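You operate a simulated robot arm through the tools that you are given. There is no shell and no other tool. Be economical: measure what you need, move in short steps, check, and stop when the job is done.

Carry out the task below with a simulated robot arm. There is one attempt and no reset: what you move stays moved.

JOB
Take the wooden block with a leaf on red and leave it on top of the wooden pad.

The check looks at the end state, three seconds after you hand in, the way a careful person would. Anything else that was tipped, shoved, dropped, spilled or broken makes it a failure.

ROBOT AND FRAMES
A 7-joint arm with a two-finger parallel gripper, fixed in place. Base frame: the origin is at the foot of the arm, x ahead of it, y to its left, z up; the work surface is at about z = 0. Lengths are in mm, angles in degrees, forces in N, time in s.
With the tool pointing down near the work surface it reaches from about 220 to 580 mm from the base axis. Its first joint turns from -66.0 to 66.0 degrees. Payload 2.5 kg.
Tool frame: the origin (TCP) lies between the finger pads and is the grasp point; the fingertips stand 23 mm ahead of it; z points along the fingers, y is the line along which they close. Largest opening 94 mm; finger width 38, thickness 10; the body of the gripper, 54 by 96 mm, starts 39 mm behind the TCP.
Orientation is told as [roll, pitch, yaw] about the base's x, y, z axes, in that order, counted from this pose: with the fingers straight down and closing along the base's y, the tool's x points along the base's -x, its y along +y and its z along -z.

CONTROLS
- The arm moves only by the tool arm_command. Its arguments are lists of equal length, an entry for each row: "linear": the shift along the base's x, y, z in mm, a list of three; "angular": the turn, a rotation vector about the base's x, y, z in degrees, a list of three; "fingers": the opening, from 0 (shut) to 1 (fully open). In form: {"linear": [[x, y, z], ...], "angular": [[ax, ay, az], ...], "fingers": [fingers, ...]}. A call has 1 to 10 rows; each row shifts and turns the commanded pose from where the row before left it. A row lasts 0.2 s, in which the tool goes at most 50 mm and 8.6 degrees; a call with a longer step from one row to the next is refused whole, and so is a gripper value outside its range. Where a pose cannot be reached the arm comes as near as it can. A force on the tool above 40 N (or 10 N above the force at the start of the call, whichever is more), or a blocked arm, ends the call early, and 0.2 s more pass. Each finger travels about 108 mm/s and halts on what it meets, pressing with about 29 N; the grip force reading is that of the motor and also rises with nothing between the fingers. The clock runs only during rows and for 0.2 s after the last one: add rows that do not move to give the fingers time. It gives the time, the measured TCP pose, the force on the tool (base axes), the opening and the grip force at its end, in the units of the frame above (readings bear some noise), and new pictures: "show" is both (left out), scene, wrist or none.
- Cameras (640 x 400 px; columns grow to the right, rows downward): "scene" is fixed at [129.3, -418.8, 539.6]; the picture's right is [0.73, -0.69, 0.00], its down [-0.43, -0.46, -0.78] and it looks along [0.54, 0.56, -0.63] (base axes); focal length 305 px, centre (320, 200). "wrist" rides on the gripper at [-39, 0, -44] in the tool frame; the picture's right is [0.00, -1.00, 0.00], its down [0.97, 0.00, -0.24] and it looks along [0.24, 0.00, 0.97] (tool axes); focal length 218 px, centre (320, 200). There is no depth. A picture from a camera that has moved, and an enlarged one, comes with that camera's place and axes in the base frame and with its lens.
- close_up(camera, box): a new picture of the part [left, top, right, bottom] of that camera's present view, enlarged. The clock stands still meanwhile.
- close_job(): hands the job in; it is judged then, once.

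Go step by step. Nothing tells you positions but the pictures and the camera data: compare them with the known pose of the tool, close in by small moves and look again before you grip or let go. The budget is 90 turns and 170 pictures, counting those below and the enlarged ones. Unless the task says otherwise, let go and move clear before handing in, and close with one line.

The tools are called after "Emit:" by a JSON object that holds its "name" and its "arguments". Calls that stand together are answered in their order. arm_command: Moves the arm, as the interface text tells. Its arguments: {"type":"object","properties":{"linear":{"type":"array","items":{"type":"array","items":{"type":"number"}}},"angular":{"type":"array","items":{"type":"array","items":{"type":"number"}}},"fingers":{"type":"array","items":{"type":"number"}},"show":{"type":"string","enum":["both","scene","wrist","none"]}},"required":["linear","angular","fingers"]} The other tools are called the same way: close_up (camera, box) takes an enlarged picture of a part of a camera's view; close_job () hands the job in.

At the start:

```text
clock: 0.0
ee_pos: [323.2, -25.7, 271.3]
orientation: [0.0, 0.0, 0.1]
ft_force: [1.1, -0.4, 0.2]
finger_gap: 94.0
grip_force: 0.1
```

scene: 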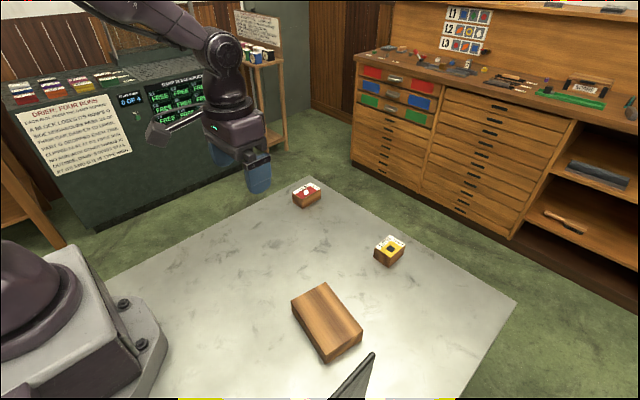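
wrist: 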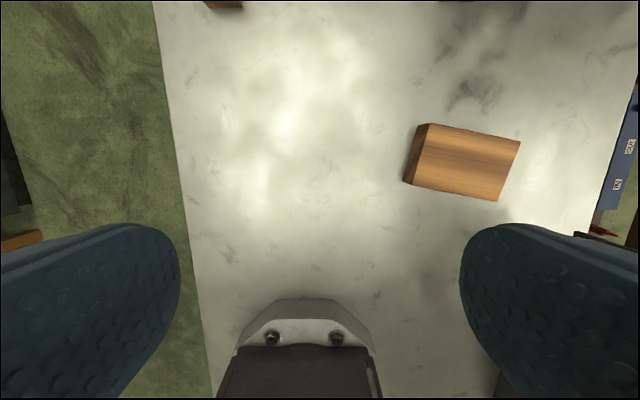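

I see two picture blocks and a wooden pad on the table, and the far one looks red. I'll enlarge the views to identify them.

Emit:
{"name": "close_up", "arguments": {"camera": "scene", "box": [270, 165, 430, 265]}}

Emit:
{"name": "close_up", "arguments": {"camera": "scene", "box": [270, 270, 430, 370]}}

```text
4.00 times, centred on (350, 215) of scene
camera zoom: at [129.3, -418.8, 539.6], right [0.73, -0.69, 0.0], down [-0.43, -0.46, -0.78], along [0.54, 0.56, -0.63], focal length 1220 px, centre (200, 140)
```

zoom: 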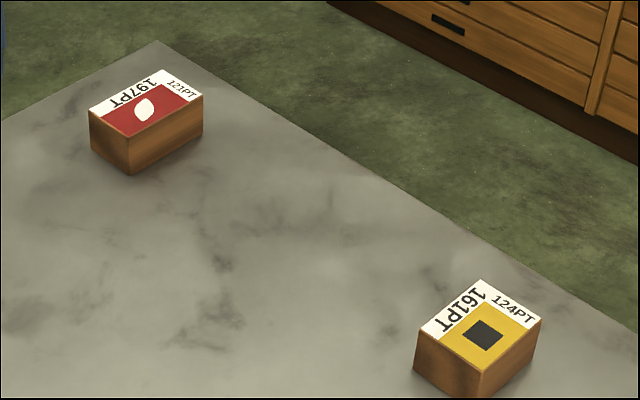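

```text
4.00 times, centred on (350, 320) of scene
camera zoom: at [129.3, -418.8, 539.6], right [0.73, -0.69, 0.0], down [-0.43, -0.46, -0.78], along [0.54, 0.56, -0.63], focal length 1220 px, centre (200, -280)
```

zoom: 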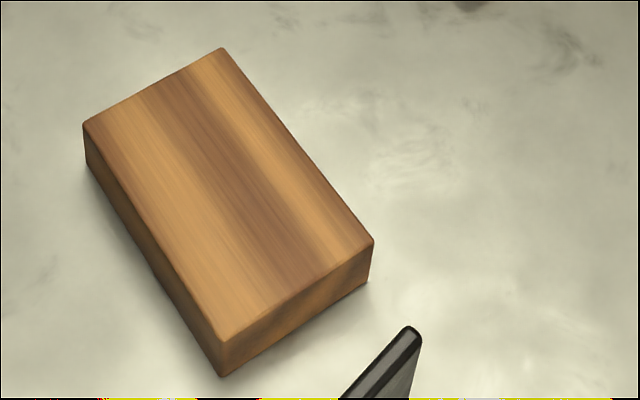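

The red block with a white leaf is at about (566, 88), 67 × 43 × 32 mm, with its long side along x. The pad is centred at about (345, -213), 31 mm high and turned about -10°. I'll move above the block and look again.

Emit:
{"name": "arm_command", "arguments": {"linear": [[35, 19, -20], [35, 19, -20], [35, 19, -20], [35, 19, -20], [35, 19, -20], [35, 19, -20], [0, 0, 0]], "angular": [[0, 0, 0], [0, 0, 0], [0, 0, 0], [0, 0, 0], [0, 0, 0], [0, 0, 0], [0, 0, 0]], "fingers": [1, 1, 1, 1, 1, 1, 1]}}

```text
clock: 1.6
ee_pos: [532.6, 88.9, 152.3]
orientation: [0.0, 0.0, 0.0]
ft_force: [-0.2, -0.9, -0.4]
finger_gap: 94.1
grip_force: 0.2
camera wrist: at [572.3, 88.0, 195.1], right [0.0, -1.0, 0.0], down [-0.97, 0.0, 0.24], along [-0.24, 0.0, -0.97], focal length 218 px, centre (320, 200)
```

scene: 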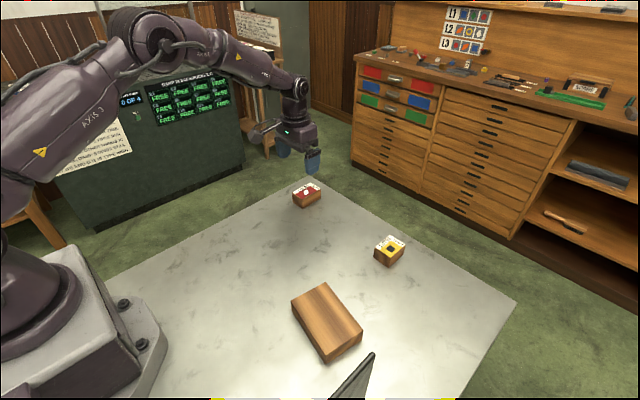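
wrist: 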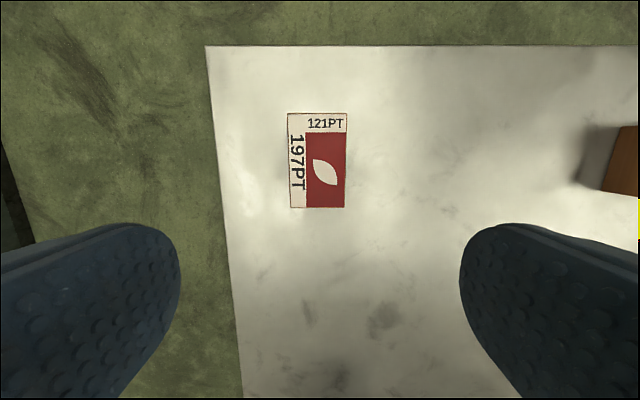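

The block is at about (560, 89.5) and its sides are already lined up with the fingers. I'll centre over it and descend partway, then check.

Emit:
{"name": "arm_command", "arguments": {"linear": [[14, 0.3, 0], [13.5, 0.3, -10], [0, 0, -30], [0, 0, -30], [0, 0, 0]], "angular": [[0, 0, 0], [0, 0, 0], [0, 0, 0], [0, 0, 0], [0, 0, 0]], "fingers": [1, 1, 1, 1, 1]}}

```text
clock: 2.8
ee_pos: [561.4, 89.4, 82.7]
orientation: [0.1, 0.0, 0.0]
ft_force: [-0.2, -0.1, 1.3]
finger_gap: 94.2
grip_force: 0.1
camera wrist: at [600.8, 89.8, 124.7], right [0.0, -1.0, 0.0], down [-0.97, 0.0, 0.24], along [-0.24, 0.0, -0.97], focal length 218 px, centre (320, 200)
```

scene: 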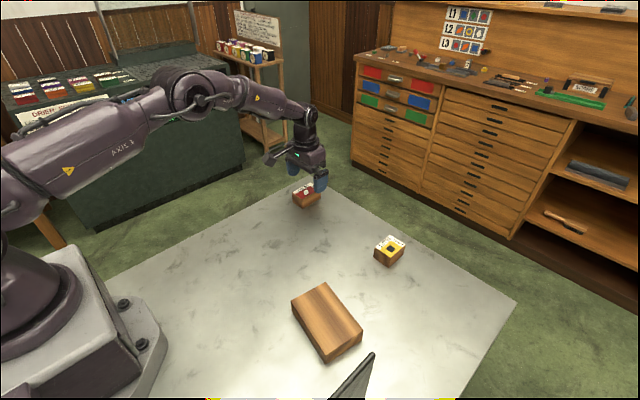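
wrist: 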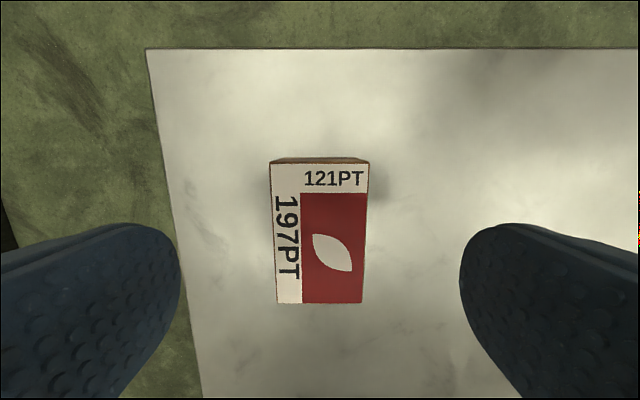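

The block is centred between the fingers. I'll descend to z of about 29 and close.

Emit:
{"name": "arm_command", "arguments": {"linear": [[-1.5, 0, -20], [0, 0, -20], [0, 0, -13], [0, 0, 0], [0, 0, 0], [0, 0, 0], [0, 0, 0]], "angular": [[0, 0, 0], [0, 0, 0], [0, 0, 0], [0, 0, 0], [0, 0, 0], [0, 0, 0], [0, 0, 0]], "fingers": [1, 1, 1, 1, 0, 0, 0]}}

```text
clock: 4.4
ee_pos: [558.4, 90.6, 29.5]
orientation: [0.0, 0.0, 0.0]
ft_force: [0.1, -0.3, -0.2]
finger_gap: 42.0
grip_force: 28.9
camera wrist: at [597.9, 89.8, 71.5], right [0.0, -1.0, 0.0], down [-0.97, 0.0, 0.24], along [-0.24, 0.0, -0.97], focal length 218 px, centre (320, 200)
```

scene: 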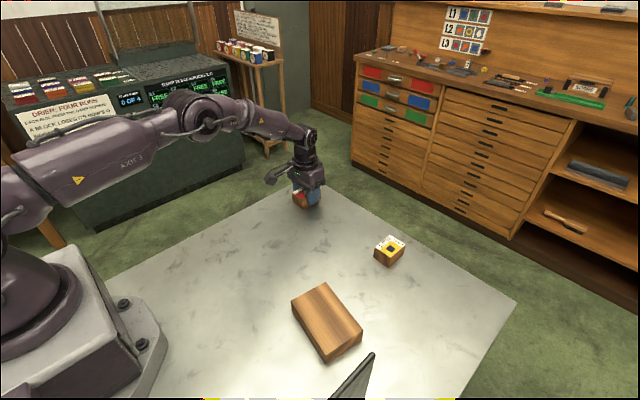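
wrist: 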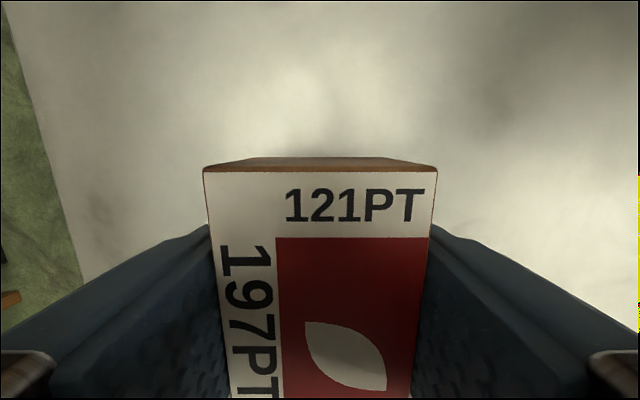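

The block is gripped at 42 mm. I'll lift it and carry it partway towards the pad at a safe height.

Emit:
{"name": "arm_command", "arguments": {"linear": [[0, 0, 15], [0, 0, 30], [0, 0, 40], [-5, 0, 40], [-35, -30, 0], [-35, -35, 0], [-35, -35, 0], [-35, -35, 0], [0, 0, 0]], "angular": [[0, 0, 0], [0, 0, 0], [0, 0, 0], [0, 0, 0], [0, 0, 0], [0, 0, 0], [0, 0, 0], [0, 0, 0], [0, 0, 0]], "fingers": [0, 0, 0, 0, 0, 0, 0, 0, 0]}}

Emit:
{"name": "close_up", "arguments": {"camera": "scene", "box": [300, 300, 460, 400]}}

```text
clock: 6.4
ee_pos: [414.9, -44.2, 151.1]
orientation: [0.0, 0.0, -0.1]
ft_force: [-0.8, -0.5, -0.6]
finger_gap: 41.9
grip_force: 29.7
camera wrist: at [454.5, -44.2, 194.5], right [0.0, -1.0, 0.0], down [-0.97, 0.0, 0.24], along [-0.24, 0.0, -0.97], focal length 218 px, centre (320, 200)
```

scene: 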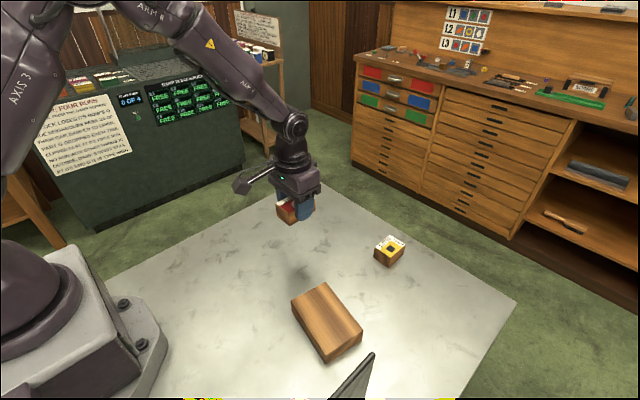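
wrist: 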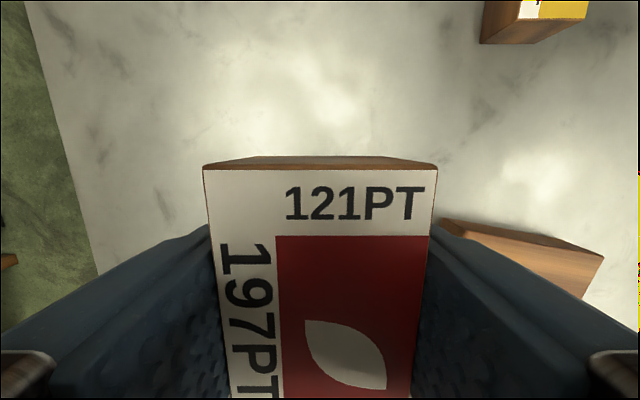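

```text
4.00 times, centred on (380, 350) of scene
camera zoom: at [129.3, -418.8, 539.6], right [0.73, -0.69, 0.0], down [-0.43, -0.46, -0.78], along [0.54, 0.56, -0.63], focal length 1220 px, centre (80, -400)
```

zoom: 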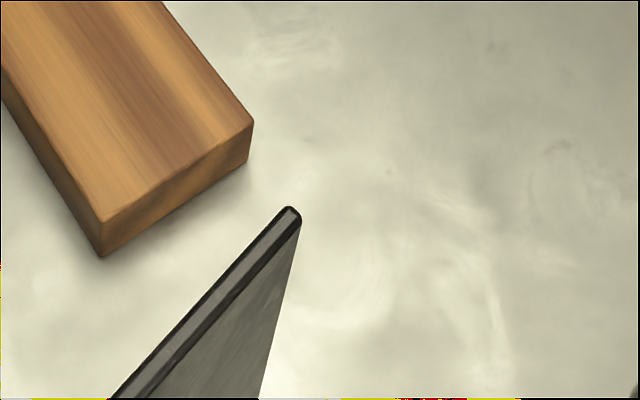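

The dark panel by the pad stands upright at y of about -310 or beyond. I'll approach high and look before going over the pad.

Emit:
{"name": "arm_command", "arguments": {"linear": [[0, 0, 35], [0, 0, 35], [-15, -20, 0], [-15, -20, 0], [-15, -20, 0], [0, 0, 0]], "angular": [[0, 0, 0], [0, 0, 0], [0, 0, 0], [0, 0, 0], [0, 0, 0], [0, 0, 0]], "fingers": [0, 0, 0, 0, 0, 0]}}

```text
clock: 7.8
ee_pos: [369.1, -105.5, 223.2]
orientation: [-0.1, -0.1, 0.1]
ft_force: [-0.6, 0.1, -0.1]
finger_gap: 41.8
grip_force: 28.8
camera wrist: at [407.5, -105.4, 266.2], right [0.0, -1.0, 0.0], down [-0.97, 0.0, 0.24], along [-0.24, 0.0, -0.97], focal length 218 px, centre (320, 200)
```

scene: 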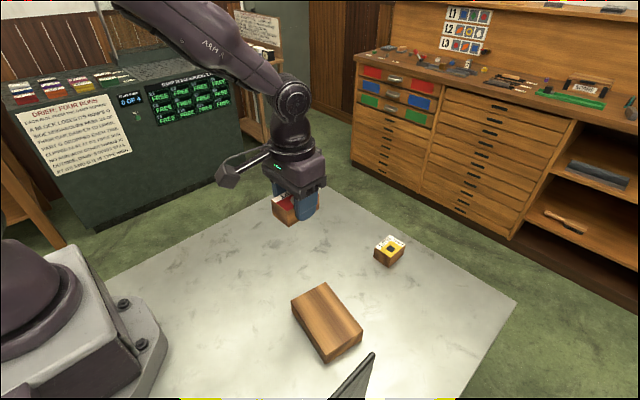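
wrist: 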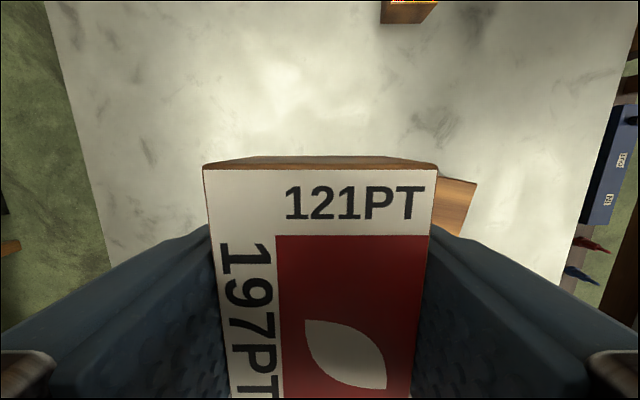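

The pad estimate of (344, -213) agrees from both cameras, and the panel lies at y of about -330 or beyond, clear of the gripper. I'll move above the pad, turning -10° to match it.

Emit:
{"name": "arm_command", "arguments": {"linear": [[-8, -35, 0], [-8, -35, 0], [-8, -36, -20], [0, 0, -35], [0, 0, -35], [0, 0, 0]], "angular": [[0, 0, -5.2], [0, 0, -5.1], [0, 0, 0], [0, 0, 0], [0, 0, 0], [0, 0, 0]], "fingers": [0, 0, 0, 0, 0, 0]}}

Emit:
{"name": "close_up", "arguments": {"camera": "scene", "box": [240, 240, 400, 340]}}

```text
clock: 9.2
ee_pos: [344.3, -210.9, 133.7]
orientation: [0.0, 0.0, -10.3]
ft_force: [0.0, 0.2, -0.4]
finger_gap: 41.7
grip_force: 29.2
camera wrist: at [382.4, -218.0, 176.1], right [-0.18, -0.98, 0.0], down [-0.96, 0.17, 0.24], along [-0.24, 0.04, -0.97], focal length 218 px, centre (320, 200)
```

scene: 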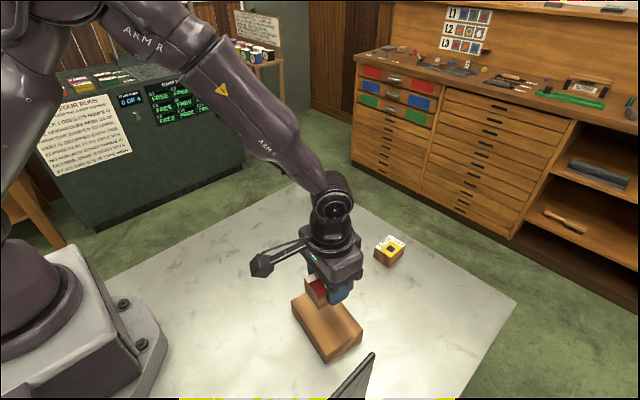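
wrist: 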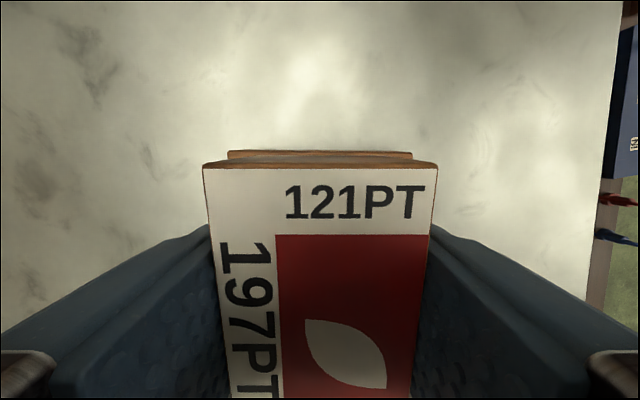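

```text
4.00 times, centred on (320, 290) of scene
camera zoom: at [129.3, -418.8, 539.6], right [0.73, -0.69, 0.0], down [-0.43, -0.46, -0.78], along [0.54, 0.56, -0.63], focal length 1220 px, centre (320, -160)
```

zoom: 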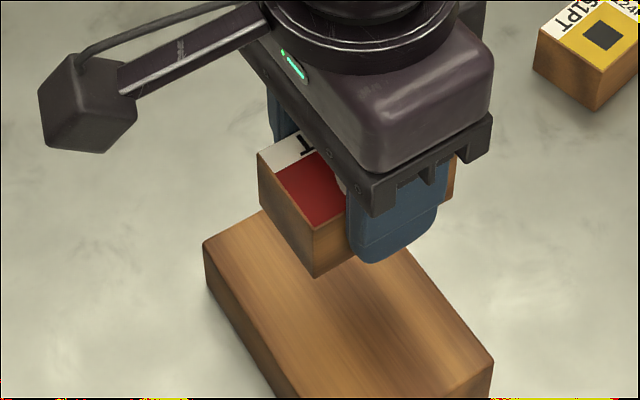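

The block is aligned with the pad across the fingers but about 4 mm too far forward. I'll correct that and lower it to just above the pad.

Emit:
{"name": "arm_command", "arguments": {"linear": [[-4, 0.7, -20], [0, 0, -25], [0, 0, -20], [0, 0, 0]], "angular": [[0, 0, 0], [0, 0, 0], [0, 0, 0], [0, 0, 0]], "fingers": [0, 0, 0, 0]}}

Emit:
{"name": "close_up", "arguments": {"camera": "scene", "box": [260, 270, 420, 370]}}

```text
clock: 10.2
ee_pos: [342.3, -211.5, 67.2]
orientation: [0.0, 0.0, -10.2]
ft_force: [-0.2, -0.1, -0.9]
finger_gap: 41.9
grip_force: 29.0
camera wrist: at [379.6, -217.9, 111.5], right [-0.18, -0.98, 0.0], down [-0.96, 0.17, 0.24], along [-0.24, 0.04, -0.97], focal length 218 px, centre (320, 200)
```

scene: 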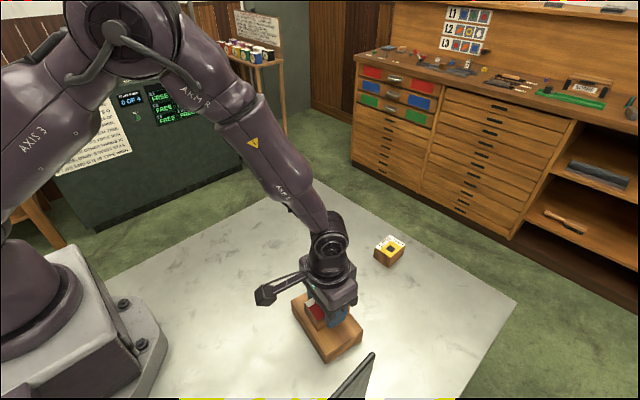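
wrist: 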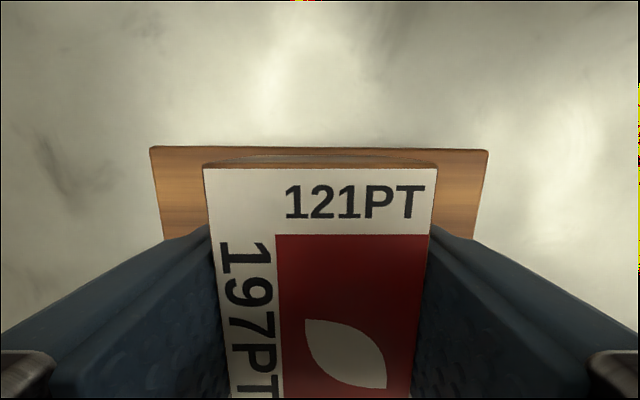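

```text
4.00 times, centred on (340, 320) of scene
camera zoom: at [129.3, -418.8, 539.6], right [0.73, -0.69, 0.0], down [-0.43, -0.46, -0.78], along [0.54, 0.56, -0.63], focal length 1220 px, centre (240, -280)
```

zoom: 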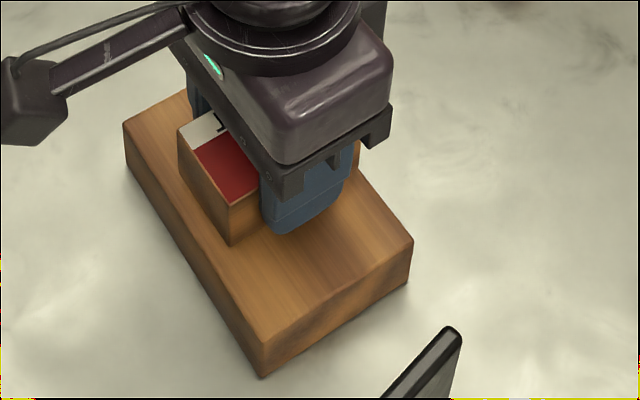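

The block is centred over the pad with about 6 mm to go. I'll lower it in small steps until contact.

Emit:
{"name": "arm_command", "arguments": {"linear": [[0, 0, -3], [0, 0, -2], [0, 0, -1], [0, 0, 0]], "angular": [[0, 0, 0], [0, 0, 0], [0, 0, 0], [0, 0, 0]], "fingers": [0, 0, 0, 0], "show": "none"}}

Emit:
{"name": "close_up", "arguments": {"camera": "scene", "box": [280, 280, 380, 350]}}

```text
clock: 11.2
ee_pos: [343.0, -210.4, 62.4]
orientation: [-0.1, 0.1, -10.3]
ft_force: [-6.7, 4.0, 20.8]
finger_gap: 41.9
grip_force: 28.8
```

```text
5.71 times, centred on (330, 315) of scene
camera zoom: at [129.2, -418.8, 539.7], right [0.73, -0.69, 0.0], down [-0.43, -0.46, -0.78], along [0.54, 0.56, -0.63], focal length 1743 px, centre (263, -457)
```

zoom: 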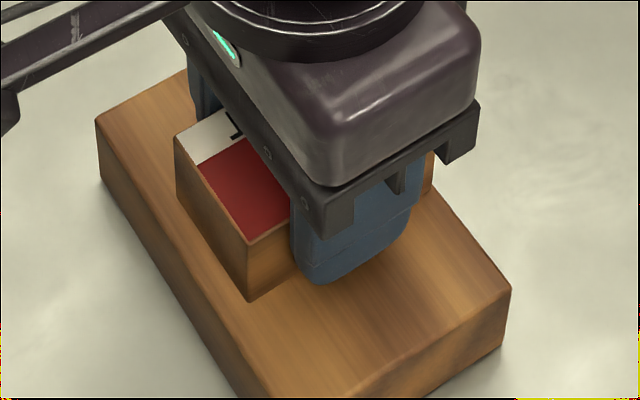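

It is in contact with the pad, pressing with about 20 N. I'll ease off slightly, then open the fingers.

Emit:
{"name": "arm_command", "arguments": {"linear": [[0, 0, 0.8], [0, 0, 0], [0, 0, 0], [0, 0, 0], [0, 0, 0], [0, 0, 0]], "angular": [[0, 0, 0], [0, 0, 0], [0, 0, 0], [0, 0, 0], [0, 0, 0], [0, 0, 0]], "fingers": [0, 0, 0.7, 0.9, 0.9, 0.9]}}

```text
clock: 12.6
ee_pos: [341.7, -211.3, 63.9]
orientation: [0.0, 0.0, -10.3]
ft_force: [0.4, -0.2, 0.1]
finger_gap: 84.7
grip_force: 0.0
camera wrist: at [380.4, -217.6, 106.4], right [-0.18, -0.98, 0.0], down [-0.96, 0.17, 0.24], along [-0.24, 0.04, -0.97], focal length 218 px, centre (320, 200)
```

scene: 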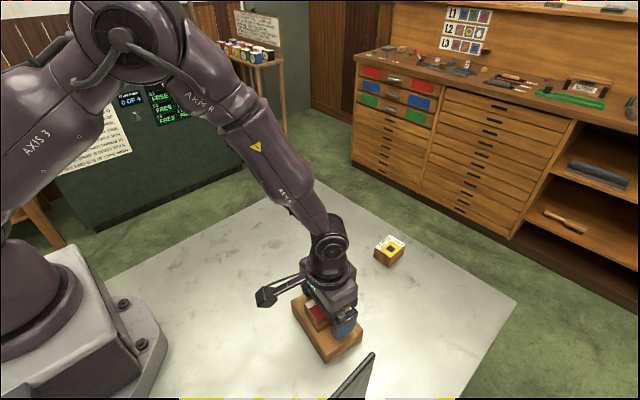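
wrist: 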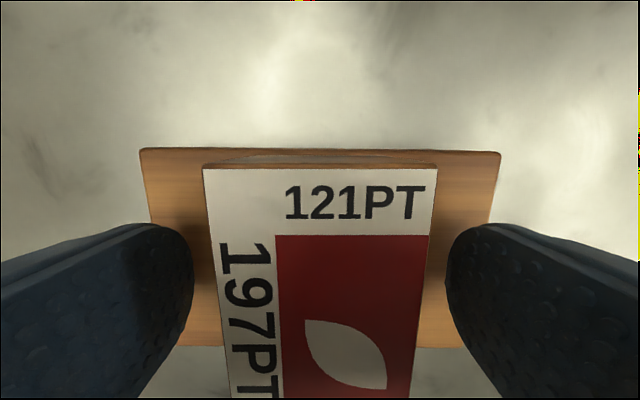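

The block is released and resting on the pad. I'll retreat straight up and check it.

Emit:
{"name": "arm_command", "arguments": {"linear": [[0, 0, 10], [0, 0, 25], [0, 0, 40], [0, 0, 40], [0, 30, 20], [0, 40, 0], [0, 40, 0], [0, 0, 0]], "angular": [[0, 0, 0], [0, 0, 0], [0, 0, 0], [0, 0, 0], [0, 0, 0], [0, 0, 0], [0, 0, 0], [0, 0, 0]], "fingers": [0.9, 0.9, 0.9, 0.9, 0.9, 0.9, 0.9, 0.9]}}

Emit:
{"name": "close_up", "arguments": {"camera": "scene", "box": [270, 270, 400, 370]}}

```text
clock: 14.4
ee_pos: [342.6, -99.5, 199.7]
orientation: [0.0, 0.0, -10.3]
ft_force: [-0.4, -0.9, -0.4]
finger_gap: 84.7
grip_force: 0.0
camera wrist: at [380.9, -106.4, 242.5], right [-0.18, -0.98, 0.0], down [-0.95, 0.17, 0.24], along [-0.24, 0.04, -0.97], focal length 218 px, centre (320, 200)
```

scene: 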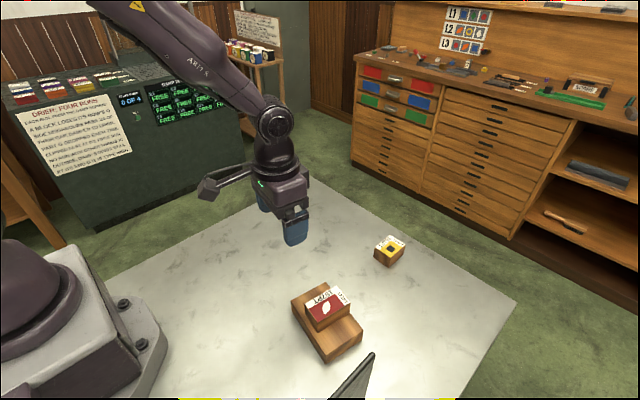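
wrist: 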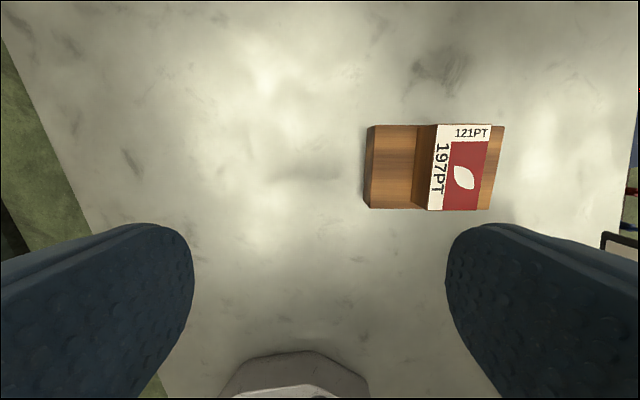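

```text
4.00 times, centred on (335, 320) of scene
camera zoom: at [129.3, -418.8, 539.6], right [0.73, -0.69, 0.0], down [-0.43, -0.46, -0.78], along [0.54, 0.56, -0.63], focal length 1220 px, centre (260, -280)
```

zoom: 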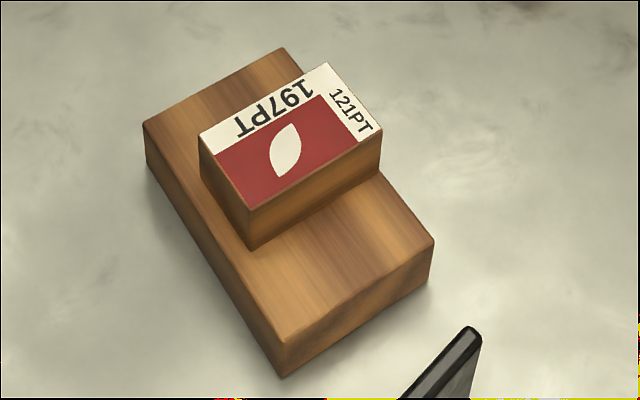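

The block with a leaf on red sits flat on the pad, within its edges. The pad and the yellow block have not moved, and the gripper is clear, so I'm handing in.

Emit:
{"name": "close_job", "arguments": {}}

```text
The job is handed in.
```

The wooden block with a leaf on red is resting flat on top of the wooden pad; I let go, moved clear and handed in, with nothing else disturbed.
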